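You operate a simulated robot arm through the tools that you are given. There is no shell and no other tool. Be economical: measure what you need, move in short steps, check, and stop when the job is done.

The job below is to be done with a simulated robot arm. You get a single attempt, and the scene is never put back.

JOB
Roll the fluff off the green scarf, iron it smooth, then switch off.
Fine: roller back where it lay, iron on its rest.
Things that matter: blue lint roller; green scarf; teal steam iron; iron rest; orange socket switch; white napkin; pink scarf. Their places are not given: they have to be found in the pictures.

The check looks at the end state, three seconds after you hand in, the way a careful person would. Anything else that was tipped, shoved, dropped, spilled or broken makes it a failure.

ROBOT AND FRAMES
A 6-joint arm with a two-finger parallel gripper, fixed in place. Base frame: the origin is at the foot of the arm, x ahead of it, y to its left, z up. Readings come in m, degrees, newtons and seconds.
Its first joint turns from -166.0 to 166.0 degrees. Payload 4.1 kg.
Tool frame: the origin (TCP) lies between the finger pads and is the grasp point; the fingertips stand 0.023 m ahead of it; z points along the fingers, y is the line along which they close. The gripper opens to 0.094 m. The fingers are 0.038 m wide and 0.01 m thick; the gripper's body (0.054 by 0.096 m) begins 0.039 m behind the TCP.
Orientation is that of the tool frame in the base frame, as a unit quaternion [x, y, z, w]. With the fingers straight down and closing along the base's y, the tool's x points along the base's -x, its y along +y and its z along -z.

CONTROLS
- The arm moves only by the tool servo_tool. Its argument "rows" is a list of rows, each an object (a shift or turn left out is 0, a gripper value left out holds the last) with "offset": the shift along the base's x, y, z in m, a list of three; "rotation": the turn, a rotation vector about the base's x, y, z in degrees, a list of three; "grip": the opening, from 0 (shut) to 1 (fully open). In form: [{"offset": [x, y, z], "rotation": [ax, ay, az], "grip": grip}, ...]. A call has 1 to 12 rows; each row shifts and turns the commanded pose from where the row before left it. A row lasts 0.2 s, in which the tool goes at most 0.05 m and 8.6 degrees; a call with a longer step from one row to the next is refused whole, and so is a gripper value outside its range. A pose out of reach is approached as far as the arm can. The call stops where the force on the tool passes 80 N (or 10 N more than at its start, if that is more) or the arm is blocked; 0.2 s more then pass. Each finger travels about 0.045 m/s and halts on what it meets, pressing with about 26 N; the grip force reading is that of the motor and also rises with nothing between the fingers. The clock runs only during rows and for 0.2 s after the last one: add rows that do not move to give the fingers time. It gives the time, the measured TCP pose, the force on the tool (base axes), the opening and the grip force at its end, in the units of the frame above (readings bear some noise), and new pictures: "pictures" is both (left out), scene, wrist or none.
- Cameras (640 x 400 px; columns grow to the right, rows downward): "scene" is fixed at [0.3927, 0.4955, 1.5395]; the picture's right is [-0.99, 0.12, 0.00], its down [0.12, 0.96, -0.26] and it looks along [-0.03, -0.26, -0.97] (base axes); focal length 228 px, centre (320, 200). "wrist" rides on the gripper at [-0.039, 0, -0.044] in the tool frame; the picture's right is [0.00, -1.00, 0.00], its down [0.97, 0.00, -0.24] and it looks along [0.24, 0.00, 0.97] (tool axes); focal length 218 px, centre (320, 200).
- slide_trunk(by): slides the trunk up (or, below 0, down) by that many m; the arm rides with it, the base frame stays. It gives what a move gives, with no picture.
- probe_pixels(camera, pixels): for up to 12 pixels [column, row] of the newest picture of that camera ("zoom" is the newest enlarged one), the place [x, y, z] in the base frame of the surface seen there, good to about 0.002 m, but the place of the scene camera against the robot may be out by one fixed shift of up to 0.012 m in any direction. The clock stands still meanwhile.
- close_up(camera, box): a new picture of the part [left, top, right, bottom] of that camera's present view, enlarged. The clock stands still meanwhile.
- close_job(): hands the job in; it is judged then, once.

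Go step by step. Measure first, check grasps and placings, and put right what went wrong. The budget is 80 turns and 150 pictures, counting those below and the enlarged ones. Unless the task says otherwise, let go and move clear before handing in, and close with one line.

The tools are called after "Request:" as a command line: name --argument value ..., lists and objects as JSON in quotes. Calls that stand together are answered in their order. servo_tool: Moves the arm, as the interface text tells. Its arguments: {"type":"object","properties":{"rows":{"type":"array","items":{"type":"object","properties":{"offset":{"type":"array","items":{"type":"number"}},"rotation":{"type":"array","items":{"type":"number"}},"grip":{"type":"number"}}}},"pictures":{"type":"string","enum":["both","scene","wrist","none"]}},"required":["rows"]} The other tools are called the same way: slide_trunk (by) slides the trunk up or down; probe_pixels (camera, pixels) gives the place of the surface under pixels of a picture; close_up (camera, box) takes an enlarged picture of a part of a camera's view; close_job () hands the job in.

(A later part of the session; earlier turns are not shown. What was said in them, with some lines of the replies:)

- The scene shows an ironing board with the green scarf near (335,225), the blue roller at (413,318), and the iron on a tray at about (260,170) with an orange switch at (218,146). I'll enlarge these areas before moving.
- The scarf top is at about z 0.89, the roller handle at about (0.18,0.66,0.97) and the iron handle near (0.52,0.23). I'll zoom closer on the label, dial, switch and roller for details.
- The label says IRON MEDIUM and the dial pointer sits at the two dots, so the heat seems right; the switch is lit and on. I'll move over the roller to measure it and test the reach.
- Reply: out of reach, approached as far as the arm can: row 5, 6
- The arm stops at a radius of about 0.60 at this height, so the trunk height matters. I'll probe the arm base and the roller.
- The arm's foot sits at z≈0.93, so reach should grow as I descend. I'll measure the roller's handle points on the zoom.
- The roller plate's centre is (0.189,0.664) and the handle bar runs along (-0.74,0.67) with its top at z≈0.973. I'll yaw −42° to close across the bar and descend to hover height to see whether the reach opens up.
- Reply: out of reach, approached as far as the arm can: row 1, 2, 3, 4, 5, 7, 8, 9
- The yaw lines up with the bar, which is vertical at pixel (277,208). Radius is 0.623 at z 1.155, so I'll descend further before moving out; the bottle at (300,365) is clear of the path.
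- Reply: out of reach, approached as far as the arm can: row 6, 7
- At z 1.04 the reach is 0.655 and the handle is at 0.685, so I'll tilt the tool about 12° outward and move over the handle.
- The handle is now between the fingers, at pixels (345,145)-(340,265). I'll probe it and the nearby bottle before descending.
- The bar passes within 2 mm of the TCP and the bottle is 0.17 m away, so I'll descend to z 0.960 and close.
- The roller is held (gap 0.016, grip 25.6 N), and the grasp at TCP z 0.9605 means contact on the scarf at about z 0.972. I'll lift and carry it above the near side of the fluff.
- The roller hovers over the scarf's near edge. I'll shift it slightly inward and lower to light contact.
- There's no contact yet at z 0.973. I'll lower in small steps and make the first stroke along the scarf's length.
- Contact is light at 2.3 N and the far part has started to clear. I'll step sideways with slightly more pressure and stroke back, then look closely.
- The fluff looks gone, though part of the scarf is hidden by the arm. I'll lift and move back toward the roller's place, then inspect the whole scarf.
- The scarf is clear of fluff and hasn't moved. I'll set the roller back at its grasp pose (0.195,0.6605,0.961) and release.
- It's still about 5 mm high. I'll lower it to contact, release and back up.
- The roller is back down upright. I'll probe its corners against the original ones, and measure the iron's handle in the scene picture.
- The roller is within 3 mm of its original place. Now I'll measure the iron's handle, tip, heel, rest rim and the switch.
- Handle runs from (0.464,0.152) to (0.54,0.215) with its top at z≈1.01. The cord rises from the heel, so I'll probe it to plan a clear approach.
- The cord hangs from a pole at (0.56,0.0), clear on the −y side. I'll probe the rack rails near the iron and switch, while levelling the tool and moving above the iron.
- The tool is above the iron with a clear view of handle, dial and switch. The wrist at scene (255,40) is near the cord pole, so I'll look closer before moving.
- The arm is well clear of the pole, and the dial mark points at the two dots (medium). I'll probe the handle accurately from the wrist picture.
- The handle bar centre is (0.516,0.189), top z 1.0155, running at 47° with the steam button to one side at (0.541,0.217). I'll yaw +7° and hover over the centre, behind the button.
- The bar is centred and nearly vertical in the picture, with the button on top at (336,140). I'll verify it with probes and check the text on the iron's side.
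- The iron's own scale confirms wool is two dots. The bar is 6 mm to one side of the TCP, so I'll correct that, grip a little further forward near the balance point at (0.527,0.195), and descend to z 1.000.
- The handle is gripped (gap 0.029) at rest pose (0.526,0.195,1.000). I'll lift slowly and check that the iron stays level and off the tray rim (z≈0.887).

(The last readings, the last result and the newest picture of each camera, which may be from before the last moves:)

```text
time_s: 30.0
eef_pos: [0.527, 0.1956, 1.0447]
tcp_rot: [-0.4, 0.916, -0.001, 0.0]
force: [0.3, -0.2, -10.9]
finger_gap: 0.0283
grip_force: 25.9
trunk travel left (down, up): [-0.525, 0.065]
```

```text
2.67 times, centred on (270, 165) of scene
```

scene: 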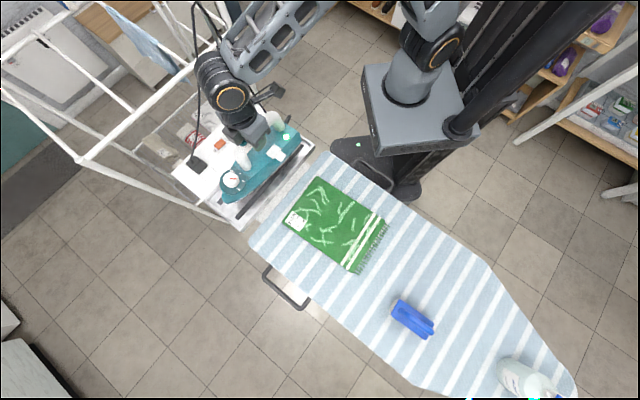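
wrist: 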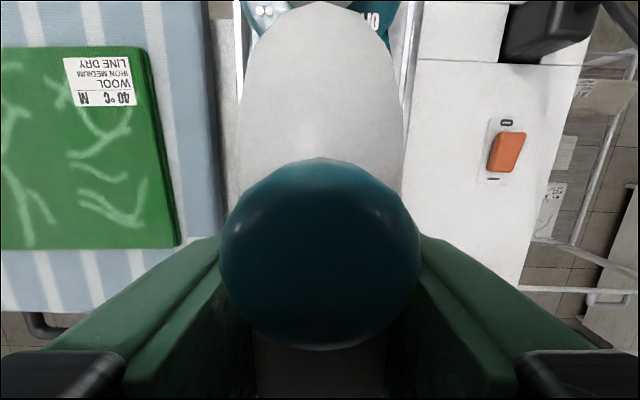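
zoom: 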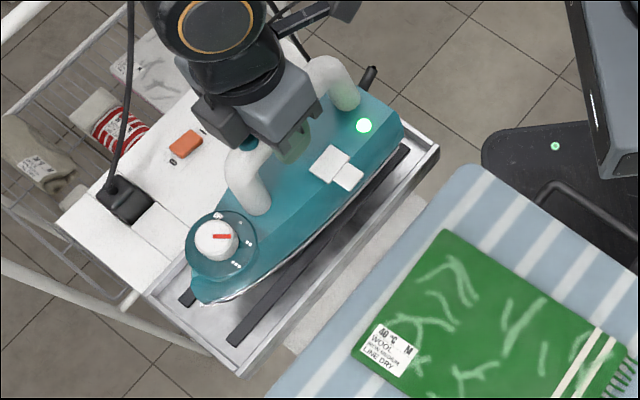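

The iron hangs level (about 11 N) and is clear of the rest. I'll carry it over the label end of the scarf, sole at about z 0.93, with its long axis across the scarf's width.

Request:
servo_tool --rows '[{"offset": [0, 0, 0.015]}, {"offset": [-0.021, 0.0188, 0]}, {"offset": [-0.021, 0.0188, 0]}, {"offset": [-0.021, 0.0188, 0]}, {"offset": [-0.021, 0.0188, 0]}, {"offset": [-0.021, 0.0188, 0]}, {"offset": [-0.021, 0.0188, 0]}, {}]'

Request:
close_up --camera "scene" --box '[220, 100, 400, 280]'

```text
time_s: 31.8
eef_pos: [0.4015, 0.3044, 1.0599]
tcp_rot: [-0.401, 0.916, -0.001, -0.001]
force: [0.1, 0.1, -11.4]
finger_gap: 0.0289
grip_force: 26.1
trunk travel left (down, up): [-0.525, 0.065]
```

scene: 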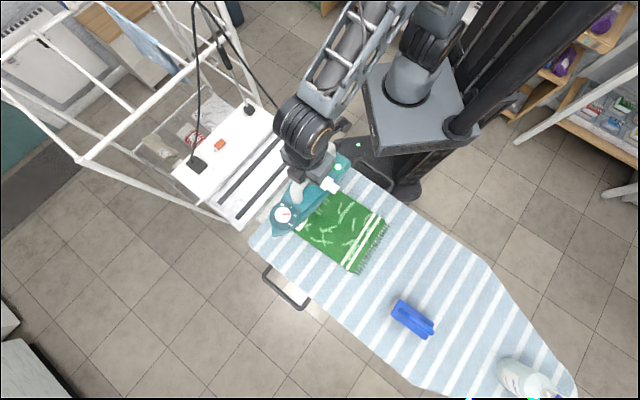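
wrist: 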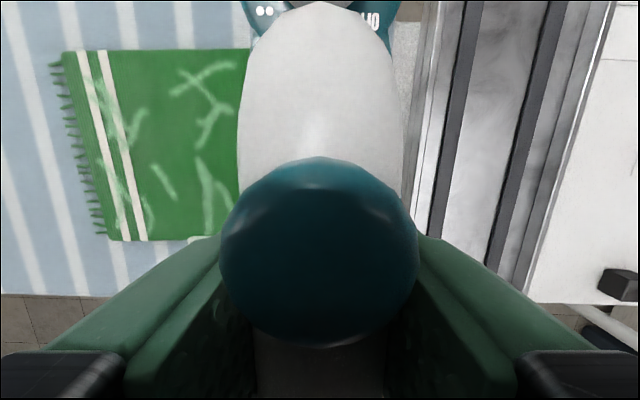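

```text
2.22 times, centred on (310, 190) of scene
```

zoom: 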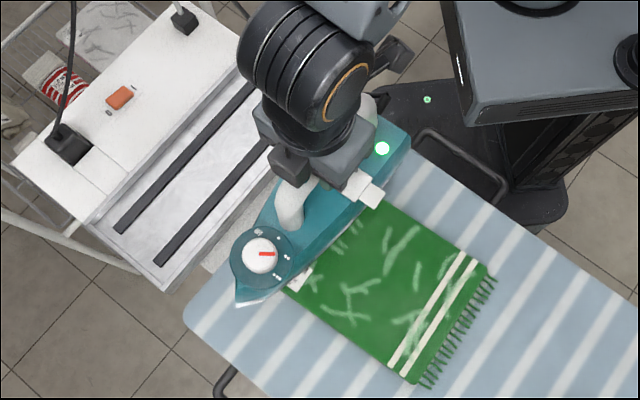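

The iron is over the label end and spans the full width. I'll lower to just at the scarf surface.

Request:
servo_tool --rows '[{"offset": [0.002, 0.002, -0.025]}, {"offset": [0, 0, -0.013]}, {"offset": [0, 0, -0.004]}, {}]' --pictures "none"

```text
time_s: 32.8
eef_pos: [0.4026, 0.3093, 1.0174]
tcp_rot: [-0.4, 0.916, -0.001, 0.0]
force: [0.3, -0.7, -10.7]
finger_gap: 0.0289
grip_force: 25.7
trunk travel left (down, up): [-0.525, 0.065]
```

There's no contact yet at 1.0174. I'll lower 3 mm more and sweep sideways along the scarf toward the fringe without pausing.

Request:
servo_tool --rows '[{"offset": [0.01, 0.01, -0.002]}, {"offset": [-0.016, -0.003, -0.001]}, {"offset": [-0.014, 0.012, -0.0005]}, {"offset": [-0.014, 0.012, 0]}, {"offset": [-0.014, 0.012, 0]}, {"offset": [-0.014, 0.012, 0]}, {"offset": [-0.014, 0.012, 0]}, {"offset": [-0.014, 0.012, 0]}]' --pictures "none"

Request:
close_up --camera "scene" --box '[250, 130, 410, 290]'

```text
time_s: 34.6
eef_pos: [0.3127, 0.3876, 1.0152]
tcp_rot: [-0.4, 0.916, 0.001, 0.001]
force: [3.5, -2.7, 5.2]
finger_gap: 0.0287
grip_force: 26.4
trunk travel left (down, up): [-0.525, 0.065]
```

```text
2.50 times, centred on (330, 210) of scene
```

zoom: 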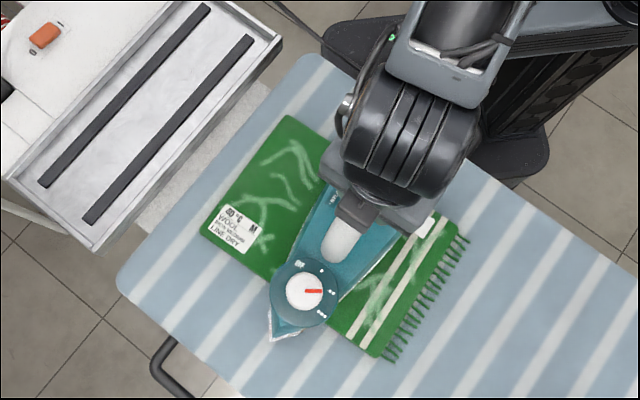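

Contact is about 16 N, but the creases at the label end remain because contact came late there. I'll continue to the fringe with slightly less pressure.

Request:
servo_tool --rows '[{"offset": [-0.014, 0.012, 0.0003]}, {"offset": [-0.014, 0.012, 0]}, {"offset": [-0.014, 0.012, 0]}, {"offset": [-0.012, 0.01, 0]}, {"offset": [0.012, 0.013, 0]}, {"offset": [0.012, -0.011, 0]}, {"offset": [0.014, -0.012, 0]}, {"offset": [0.014, -0.012, 0]}, {"offset": [0.014, -0.012, 0]}, {"offset": [0.014, -0.012, 0]}, {"offset": [0.014, -0.012, 0]}]' --pictures "none"

Request:
close_up --camera "scene" --box '[250, 130, 410, 290]'

```text
time_s: 37.0
eef_pos: [0.3535, 0.3746, 1.0151]
tcp_rot: [-0.401, 0.916, 0.0, 0.001]
force: [-0.6, -0.9, -3.2]
finger_gap: 0.0288
grip_force: 25.7
trunk travel left (down, up): [-0.525, 0.065]
```

```text
2.50 times, centred on (330, 210) of scene
```

zoom: 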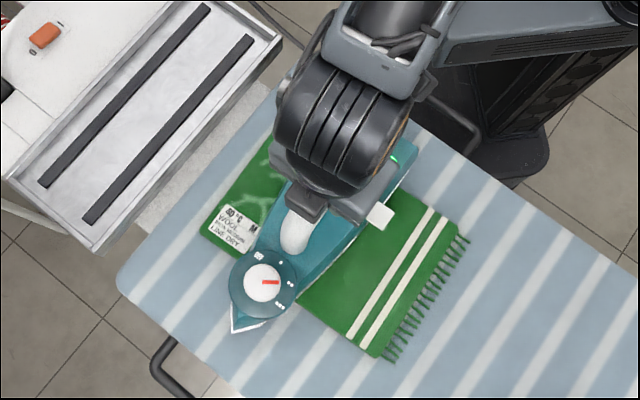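

The fringe half is smooth now and contact is lighter, about 8 N. I'll continue the sweep back over the label end with 0.5 mm more pressure.

Request:
servo_tool --rows '[{"offset": [0.014, -0.012, -0.0005]}, {"offset": [0.014, -0.012, 0]}, {"offset": [0.014, -0.012, 0]}, {"offset": [0.014, -0.012, 0]}, {"offset": [0.012, -0.01, 0]}, {"offset": [-0.022, -0.008, 0]}, {"offset": [-0.012, 0.011, 0]}, {"offset": [-0.014, 0.012, 0]}, {"offset": [-0.014, 0.012, 0]}, {"offset": [-0.014, 0.012, 0]}, {"offset": [-0.014, 0.012, 0]}, {"offset": [-0.014, 0.012, 0]}]' --pictures "none"

Request:
close_up --camera "scene" --box '[250, 130, 410, 290]'

```text
time_s: 39.6
eef_pos: [0.318, 0.382, 1.0142]
tcp_rot: [-0.4, 0.917, 0.002, 0.001]
force: [4.3, -4.6, 11.7]
finger_gap: 0.0285
grip_force: 25.8
trunk travel left (down, up): [-0.525, 0.065]
```

```text
2.50 times, centred on (330, 210) of scene
```

zoom: 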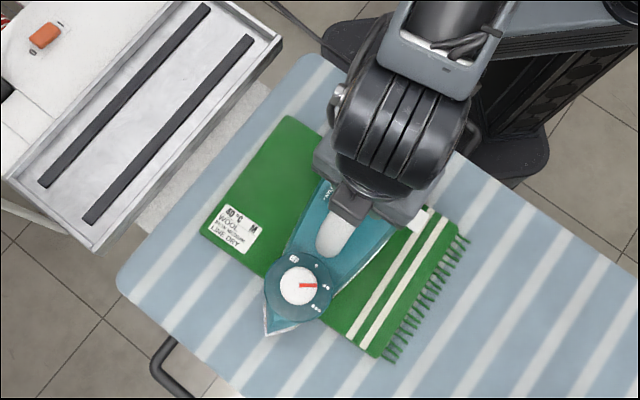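

Both ends look smooth. I'll lift off at once, carry the iron back above its rest, and inspect the whole scarf.

Request:
servo_tool --rows '[{"offset": [0, 0, 0.02]}, {"offset": [0, 0, 0.026]}, {"offset": [0.0297, -0.0267, 0]}, {"offset": [0.0297, -0.0267, 0]}, {"offset": [0.0297, -0.0267, 0]}, {"offset": [0.0297, -0.0267, 0]}, {"offset": [0.0297, -0.0267, 0]}, {"offset": [0.0297, -0.0267, 0]}, {"offset": [0.0297, -0.0267, 0]}, {}]'

Request:
close_up --camera "scene" --box '[270, 160, 430, 290]'

Request:
close_up --camera "scene" --box '[200, 100, 340, 240]'

```text
time_s: 41.8
eef_pos: [0.5221, 0.1934, 1.0561]
tcp_rot: [-0.4, 0.916, 0.0, -0.001]
force: [0.8, 0.8, -11.4]
finger_gap: 0.0287
grip_force: 25.6
trunk travel left (down, up): [-0.525, 0.065]
```

scene: 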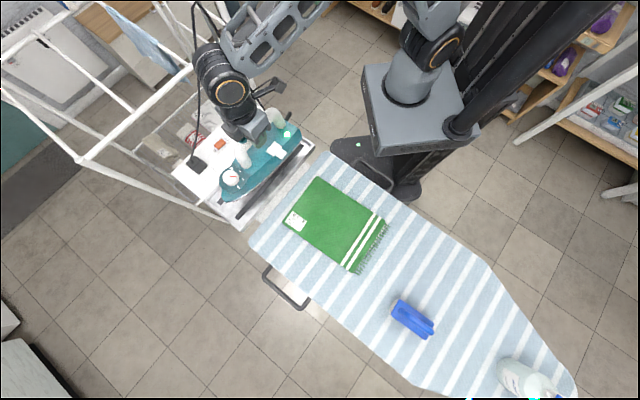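
wrist: 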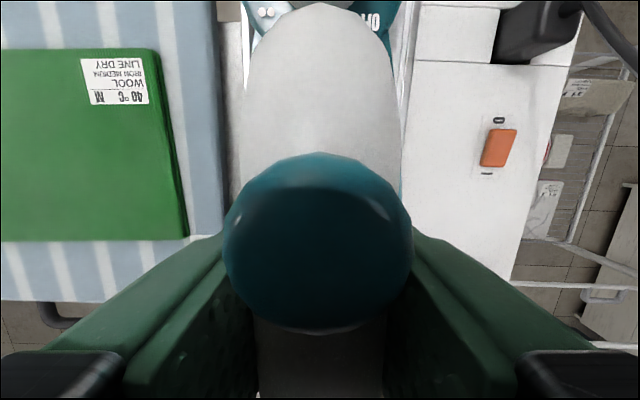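

```text
3.08 times, centred on (350, 225) of scene
```

zoom: 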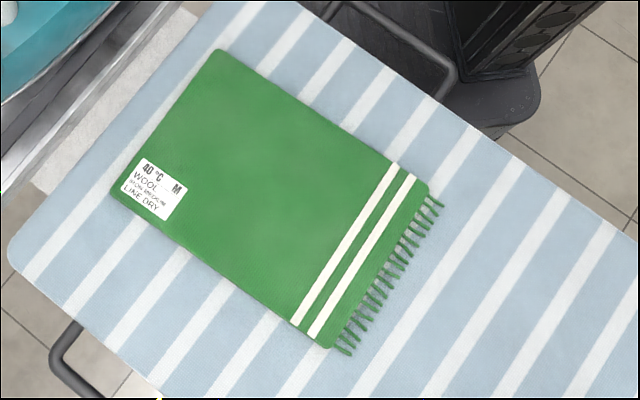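

```text
2.86 times, centred on (270, 170) of scene
```

zoom: 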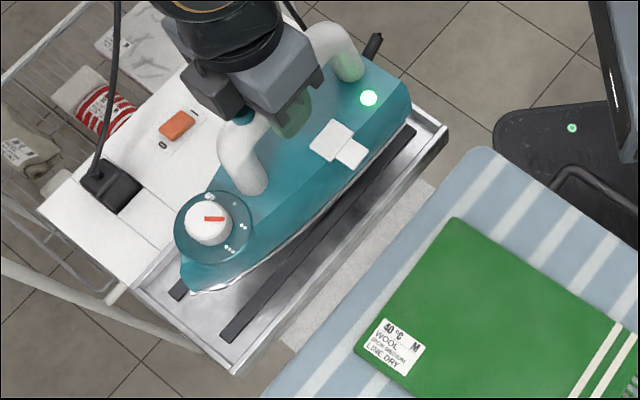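

The scarf is entirely smooth and unmoved. I'll lower the iron onto the rest at (0.5265,0.195,1.000).

Request:
servo_tool --rows '[{"offset": [0.0042, 0.0018, -0.02]}, {"offset": [0, 0, -0.02]}, {"offset": [0, 0, -0.01]}, {"offset": [0, 0, -0.004]}, {}, {}]' --pictures "none"

Request:
close_up --camera "scene" --box '[200, 100, 340, 240]'

```text
time_s: 43.2
eef_pos: [0.5282, 0.1964, 1.0064]
tcp_rot: [-0.401, 0.916, 0.0, -0.001]
force: [0.1, -0.2, -10.6]
finger_gap: 0.0289
grip_force: 25.8
trunk travel left (down, up): [-0.525, 0.065]
```

```text
2.86 times, centred on (270, 170) of scene
```

zoom: 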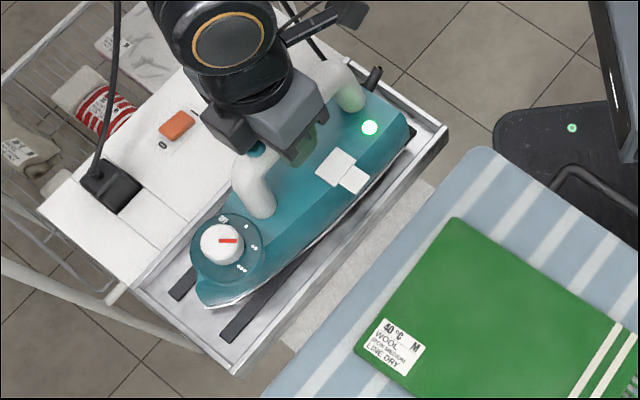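

It's aligned in the tray and still 6 mm up. I'll lower to contact.

Request:
servo_tool --rows '[{"offset": [-0.001, -0.001, -0.003]}, {"offset": [0, 0, -0.002]}, {"offset": [0, 0, -0.0015]}, {}]' --pictures "none"

```text
time_s: 44.2
eef_pos: [0.5294, 0.1925, 1.0003]
tcp_rot: [-0.4, 0.917, 0.0, 0.001]
force: [0.9, -4.9, 7.5]
finger_gap: 0.0288
grip_force: 25.9
trunk travel left (down, up): [-0.525, 0.065]
```

The iron is in contact (force went from −11 to +7.5 N). I'll check the seating before releasing.

Request:
close_up --camera "scene" --box '[200, 100, 340, 240]'

Request:
close_up --camera "wrist" --box '[180, 0, 460, 200]'

```text
2.86 times, centred on (270, 170) of scene
```

zoom: 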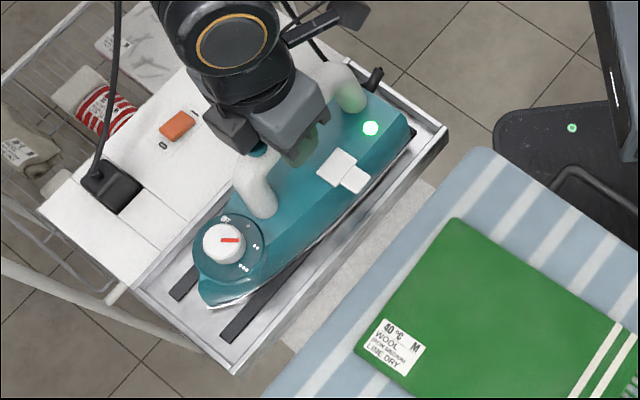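

```text
2.00 times, centred on (320, 100) of wrist
```

zoom: 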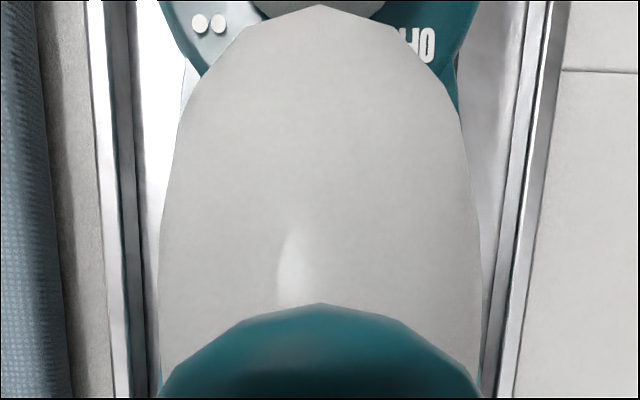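

It sits inside the tray as before, clear of both rims. I'll open the fingers and rise straight up.

Request:
servo_tool --rows '[{"grip": 0.45}, {"grip": 0.6}, {"grip": 0.9}, {"grip": 0.9}, {"grip": 0.9}, {"offset": [0, 0, 0.03]}, {"offset": [0, 0, 0.03]}, {"offset": [0, 0, 0.04]}, {"offset": [0, 0, 0.04]}, {}]'

Request:
close_up --camera "wrist" --box '[200, 0, 540, 300]'

```text
time_s: 46.4
eef_pos: [0.5257, 0.1947, 1.1369]
tcp_rot: [-0.4, 0.916, 0.0, 0.0]
force: [1.0, -0.3, -0.6]
finger_gap: 0.0845
grip_force: 0.1
trunk travel left (down, up): [-0.525, 0.065]
```

scene: 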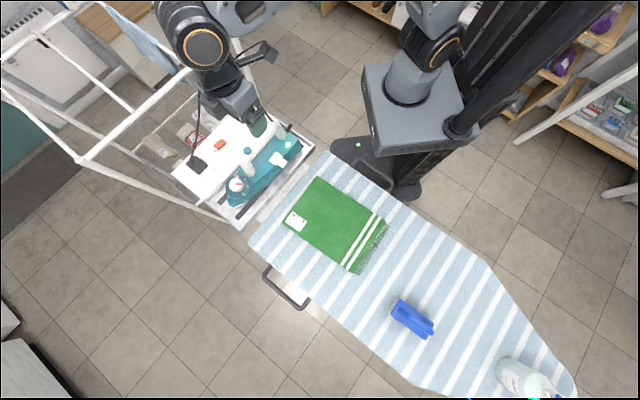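
wrist: 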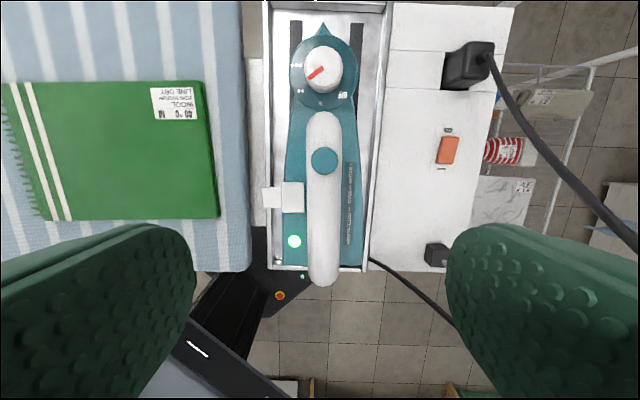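

```text
1.33 times, centred on (370, 150) of wrist
```

zoom: 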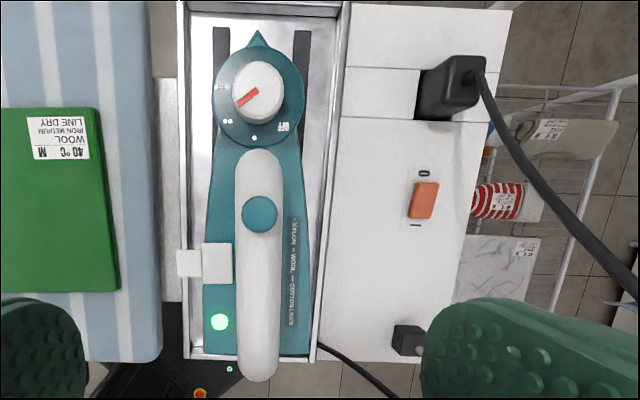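

The iron sits squarely on both rest strips. Now I'll enlarge and measure the orange rocker switch at wrist (448,150).

Request:
close_up --camera "wrist" --box '[420, 115, 480, 180]'

Request:
probe_pixels --camera "zoom" --pixels '[[320, 130], [320, 160], [320, 190], [320, 220], [320, 250], [320, 275], [280, 200], [360, 200], [310, 85], [290, 325]]'

```text
6.15 times, centred on (450, 148) of wrist
```

zoom: 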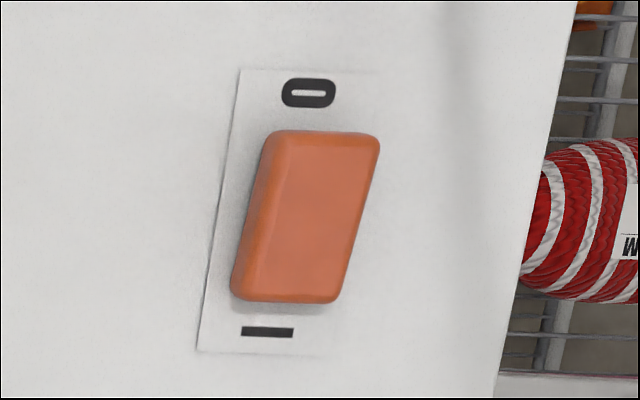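

```text
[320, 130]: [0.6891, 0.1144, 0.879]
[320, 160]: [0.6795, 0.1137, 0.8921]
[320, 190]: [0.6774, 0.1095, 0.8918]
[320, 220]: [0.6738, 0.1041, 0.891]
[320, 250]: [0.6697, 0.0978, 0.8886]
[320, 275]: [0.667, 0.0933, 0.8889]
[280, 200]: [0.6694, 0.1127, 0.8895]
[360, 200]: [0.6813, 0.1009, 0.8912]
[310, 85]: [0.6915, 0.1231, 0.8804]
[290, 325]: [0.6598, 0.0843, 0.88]
```

The rocker's O end at (0.679,0.114,0.892) is raised, so it is on and that end must be pressed. A cord runs from the plug to the pole top near there, so I'll probe its path first.

Request:
close_up --camera "wrist" --box '[430, 20, 640, 270]'

Request:
close_up --camera "scene" --box '[150, 0, 290, 190]'

Request:
probe_pixels --camera "wrist" --pixels '[[486, 62], [500, 85], [520, 115], [545, 150], [570, 178], [600, 207], [625, 228], [636, 238], [470, 65]]'

```text
1.60 times, centred on (535, 145) of wrist
```

zoom: 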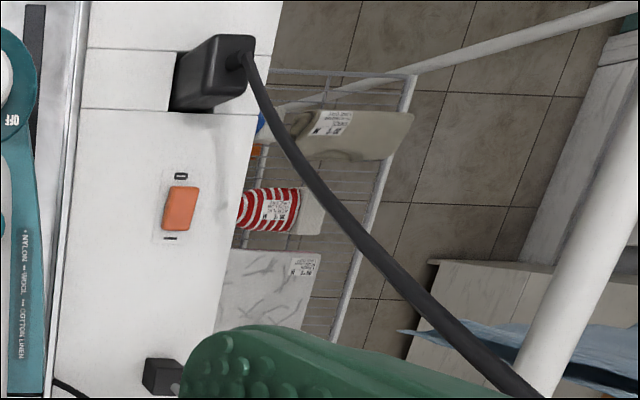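

```text
2.11 times, centred on (220, 95) of scene
```

zoom: 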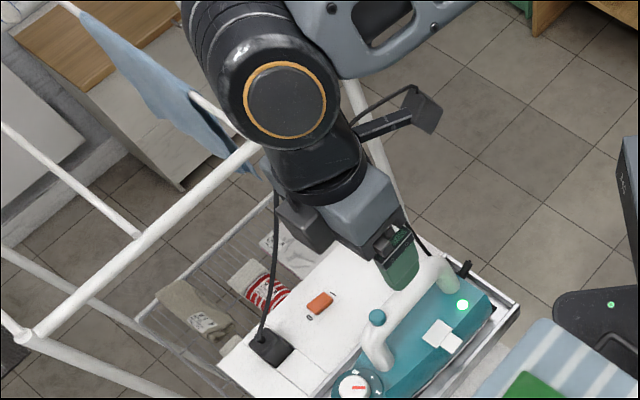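

```text
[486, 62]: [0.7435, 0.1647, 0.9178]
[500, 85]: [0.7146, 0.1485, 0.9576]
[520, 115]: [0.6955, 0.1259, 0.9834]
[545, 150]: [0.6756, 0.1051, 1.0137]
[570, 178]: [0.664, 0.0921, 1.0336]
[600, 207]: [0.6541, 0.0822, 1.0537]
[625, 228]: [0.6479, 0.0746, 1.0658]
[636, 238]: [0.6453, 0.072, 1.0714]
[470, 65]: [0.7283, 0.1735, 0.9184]
```

The cord crosses directly over the switch at z≈1.01, so a straight-down press would hit it. I'll come in under it from the iron side: gripper closed, tool tilted 31°, moving along the tool axis and staying above the handle.

Request:
servo_tool --rows '[{"rotation": [0, 0, 3.7], "grip": 0}, {"rotation": [-4.9, -6, 0]}, {"rotation": [-4.9, -6, 0]}, {"rotation": [-4.9, -6, 0]}, {"rotation": [-4.9, -6, 0]}, {"offset": [0.028, -0.003, -0.01]}, {"offset": [0.028, -0.003, -0.02]}, {"offset": [0.029, -0.003, -0.03]}, {}]'

Request:
close_up --camera "scene" --box '[150, 0, 310, 200]'

```text
time_s: 48.4
eef_pos: [0.6157, 0.1858, 1.0794]
tcp_rot: [-0.414, 0.87, -0.241, 0.115]
force: [0.6, -0.6, 0.1]
finger_gap: 0.0
grip_force: 26.3
trunk travel left (down, up): [-0.525, 0.065]
```

scene: 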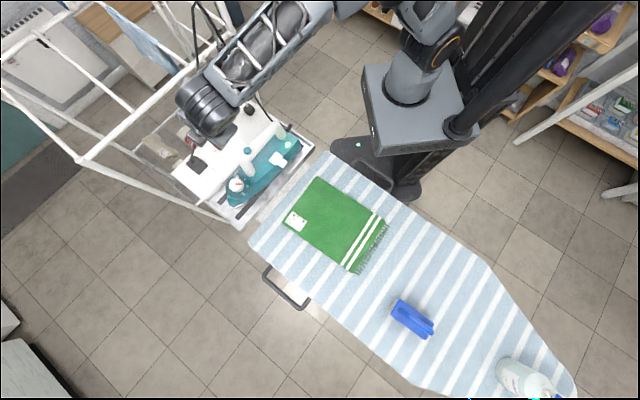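
wrist: 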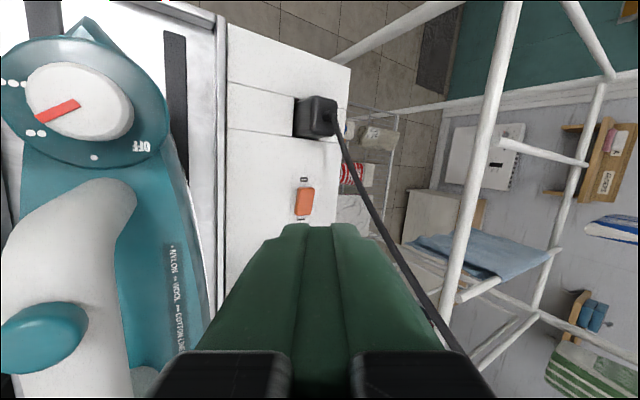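

```text
2.00 times, centred on (230, 100) of scene
```

zoom: 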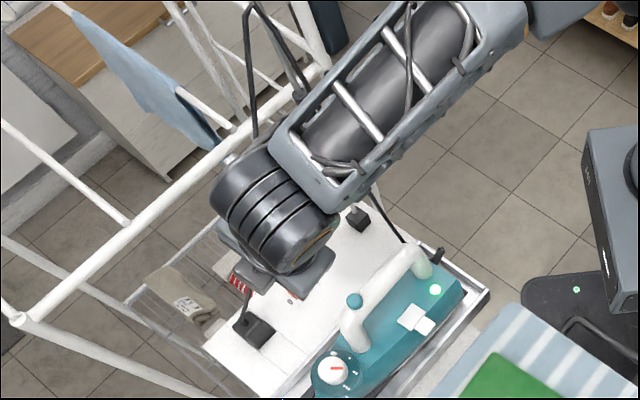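

The closed fingertips now point at the switch at (305,200), with the cord passing to their right. I'll probe the cord and forearm clearances before advancing.

Request:
probe_pixels --camera "wrist" --pixels '[[345, 150], [365, 195], [390, 245], [420, 300], [445, 335], [304, 190], [303, 210]]'

Request:
probe_pixels --camera "zoom" --pixels '[[330, 130], [285, 140], [250, 190], [235, 240], [410, 80], [310, 265], [248, 60], [255, 10], [300, 90], [330, 250]]'

```text
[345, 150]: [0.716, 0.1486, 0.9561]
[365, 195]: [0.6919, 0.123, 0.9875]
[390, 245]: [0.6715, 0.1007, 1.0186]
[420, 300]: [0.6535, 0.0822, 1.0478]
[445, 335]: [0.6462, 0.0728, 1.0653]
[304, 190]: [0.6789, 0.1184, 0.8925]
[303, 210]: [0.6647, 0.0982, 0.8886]
```

```text
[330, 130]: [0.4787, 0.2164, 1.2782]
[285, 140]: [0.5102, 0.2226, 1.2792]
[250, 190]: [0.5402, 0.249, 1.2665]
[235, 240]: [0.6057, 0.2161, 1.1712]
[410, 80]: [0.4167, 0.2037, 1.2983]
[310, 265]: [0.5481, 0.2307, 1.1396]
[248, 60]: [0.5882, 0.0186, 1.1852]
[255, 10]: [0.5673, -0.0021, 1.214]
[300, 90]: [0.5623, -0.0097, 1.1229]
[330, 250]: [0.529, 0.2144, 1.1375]
```

Clearances are fine: the wrist is about 0.2 m from the pole and the cord is on the far side. I'll advance along the tool axis to about 1.5 cm short of the O end.

Request:
servo_tool --rows '[{"offset": [0.0155, -0.013, -0.0365]}, {"offset": [0.0155, -0.013, -0.0365]}, {"offset": [0.0155, -0.013, -0.0365]}, {"offset": [0.0135, -0.012, -0.0345]}, {}]'

Request:
close_up --camera "wrist" --box '[220, 80, 460, 260]'

```text
time_s: 49.6
eef_pos: [0.6743, 0.1331, 0.9341]
tcp_rot: [-0.415, 0.87, -0.242, 0.115]
force: [0.6, -0.7, -0.3]
finger_gap: 0.0
grip_force: 26.3
trunk travel left (down, up): [-0.525, 0.065]
```

scene: 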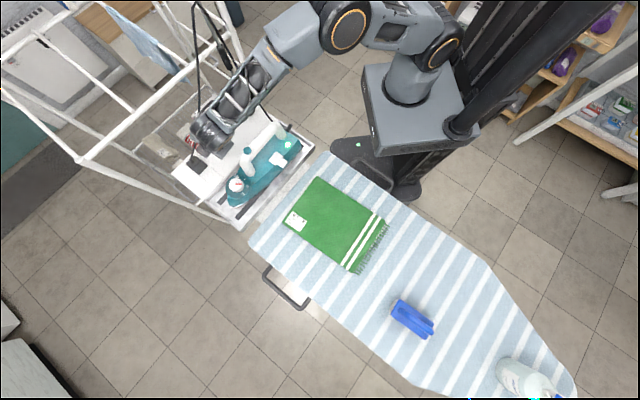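
wrist: 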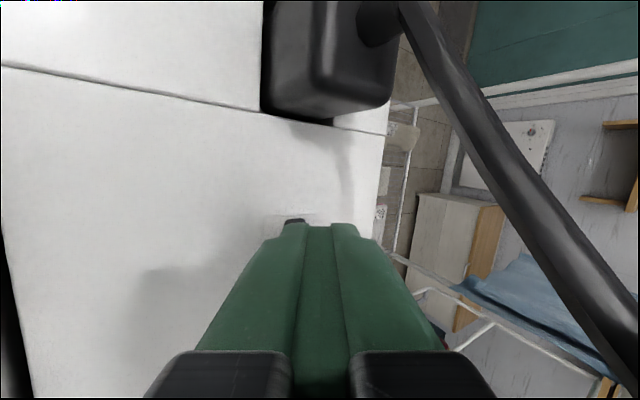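

```text
2.22 times, centred on (340, 170) of wrist
```

zoom: 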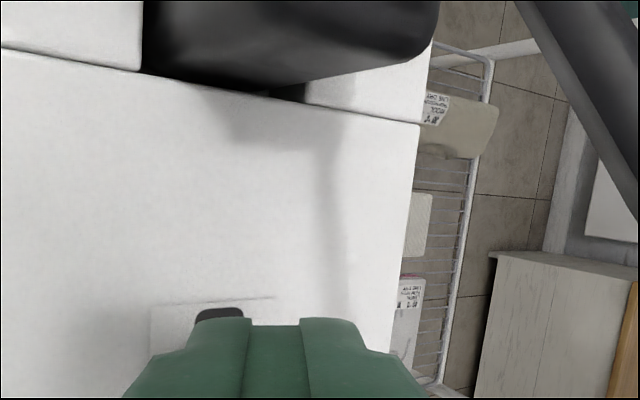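

The fingertip is lined up just past the pivot toward the O mark at (295,222). I'll close in and press in small steps, watching the force.

Request:
servo_tool --rows '[{"offset": [0.0116, -0.0069, -0.012]}, {"offset": [0, 0, -0.003]}, {"offset": [0, 0, -0.002]}, {}]' --pictures "wrist"

```text
time_s: 50.6
eef_pos: [0.6861, 0.1265, 0.9185]
tcp_rot: [-0.414, 0.87, -0.241, 0.115]
force: [0.9, 0.9, 1.6]
finger_gap: 0.0
grip_force: 26.2
trunk travel left (down, up): [-0.525, 0.065]
```

wrist: 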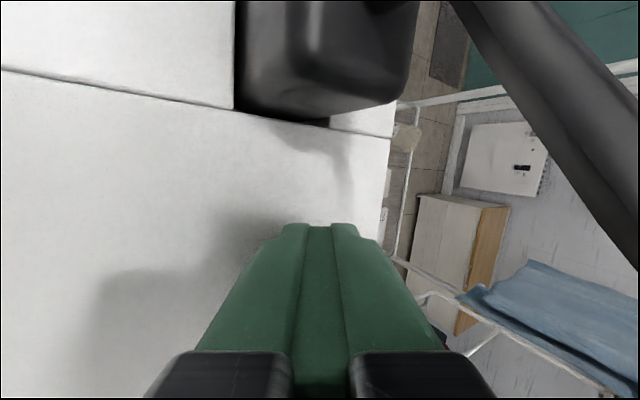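

Still barely touching (1.6 N). I'll press a further 6 mm in 2 mm steps.

Request:
servo_tool --rows '[{"offset": [0, 0, -0.002]}, {"offset": [0, 0, -0.002]}, {"offset": [0, 0, -0.002]}, {}]' --pictures "none"

Request:
close_up --camera "scene" --box '[180, 110, 310, 210]'

```text
time_s: 51.6
eef_pos: [0.6861, 0.1277, 0.9142]
tcp_rot: [-0.413, 0.87, -0.242, 0.117]
force: [6.5, 4.0, 16.3]
finger_gap: 0.0002
grip_force: 26.8
trunk travel left (down, up): [-0.525, 0.065]
```

```text
4.00 times, centred on (245, 160) of scene
```

zoom: 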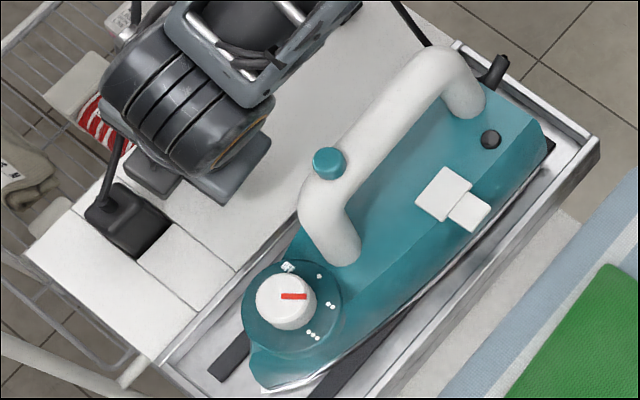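

The press reached 16 N and the iron's light at (490,140) has gone dark, so it's switched off. I'll retract along the tool axis.

Request:
servo_tool --rows '[{"offset": [-0.004, 0.003, 0.012]}, {"offset": [-0.0155, 0.013, 0.0365]}, {"offset": [-0.0155, 0.013, 0.0365]}, {"offset": [-0.0155, 0.013, 0.0365]}, {"offset": [-0.0155, 0.013, 0.0365]}, {"offset": [-0.03, 0.02, 0.03]}, {"offset": [-0.04, 0.02, 0.02]}, {"rotation": [4.9, 6, 0]}, {"rotation": [4.9, 6, 0]}, {"rotation": [4.9, 6, 0]}, {"rotation": [4.9, 6, 0]}, {}]'

Request:
close_up --camera "wrist" --box '[200, 0, 540, 300]'

Request:
close_up --camera "scene" --box '[180, 100, 440, 350]'

```text
time_s: 54.2
eef_pos: [0.549, 0.2223, 1.1205]
tcp_rot: [-0.43, 0.903, 0.001, 0.001]
force: [-0.2, -0.2, -0.1]
finger_gap: 0.0
grip_force: 26.1
trunk travel left (down, up): [-0.525, 0.065]
```

scene: 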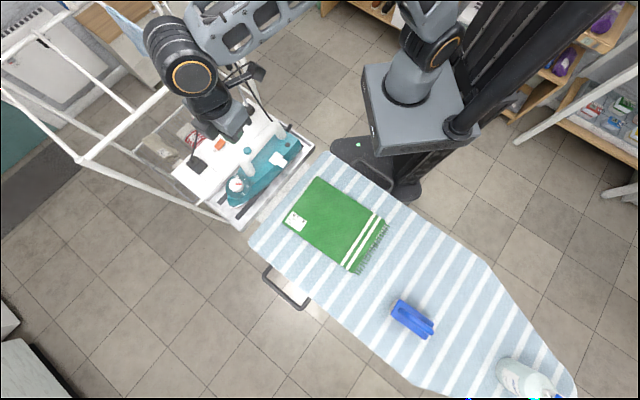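
wrist: 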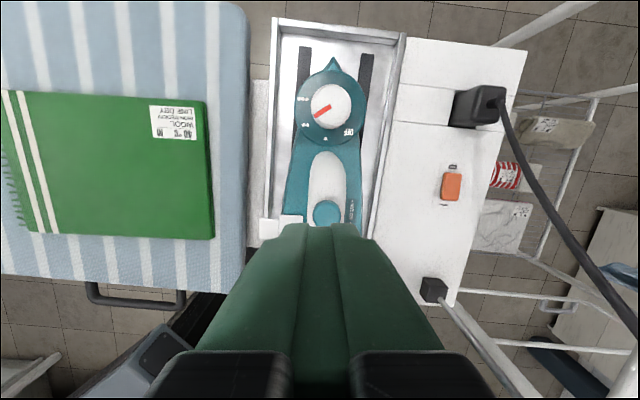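

```text
1.33 times, centred on (370, 150) of wrist
```

zoom: 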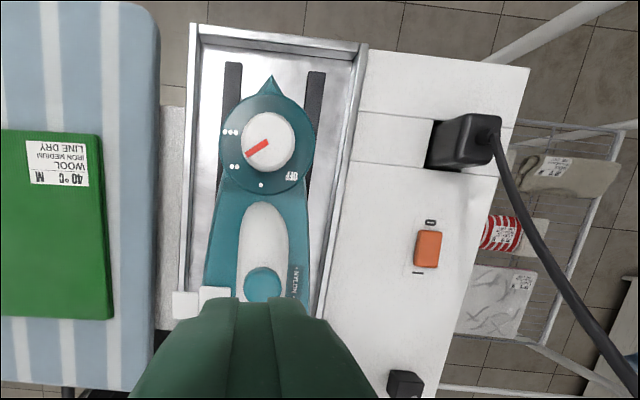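

```text
1.60 times, centred on (310, 225) of scene
```

zoom: 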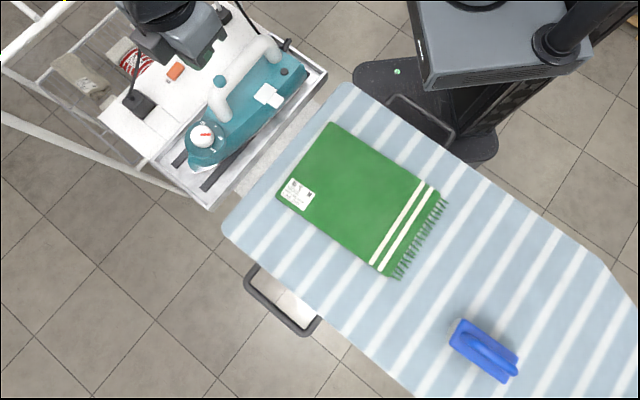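

The light stays dark, the iron is on its rest, the scarf is smooth and the roller is back. I'll move up and clear, then check the switch once more.

Request:
servo_tool --rows '[{"offset": [-0.03, 0.005, 0.035], "grip": 0.5}, {"offset": [-0.03, 0.005, 0.035]}, {"offset": [-0.04, 0.01, 0.02]}, {"offset": [-0.04, 0.01, 0.01]}, {}]' --pictures "none"

Request:
close_up --camera "scene" --box '[180, 100, 320, 220]'

Request:
close_up --camera "scene" --box '[205, 130, 235, 160]'

```text
time_s: 55.4
eef_pos: [0.4095, 0.2503, 1.22]
tcp_rot: [-0.43, 0.903, 0.0, -0.001]
force: [-0.8, 0.2, -0.6]
finger_gap: 0.0469
grip_force: 0.1
trunk travel left (down, up): [-0.525, 0.065]
```

```text
3.33 times, centred on (250, 160) of scene
```

zoom: 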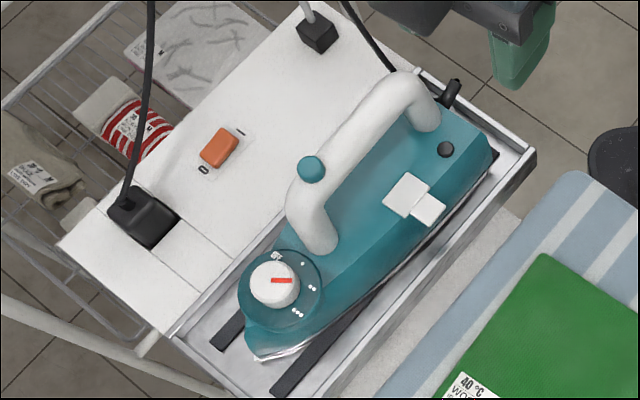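

```text
13.33 times, centred on (220, 145) of scene
```

zoom: 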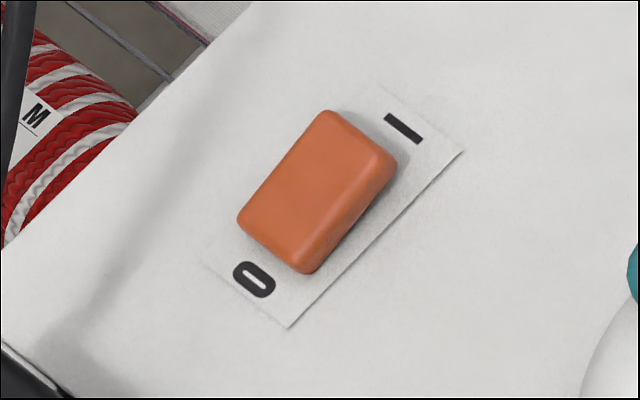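

The rocker is down on its O side, the iron's light is dark, and everything is in place with the arm clear. I'm handing in.

Request:
close_job

```text
The job is handed in.
```

The green scarf is free of fluff and ironed smooth, the roller is back within about 3 mm of where it lay, the iron is on its rest, and the socket switch is off.
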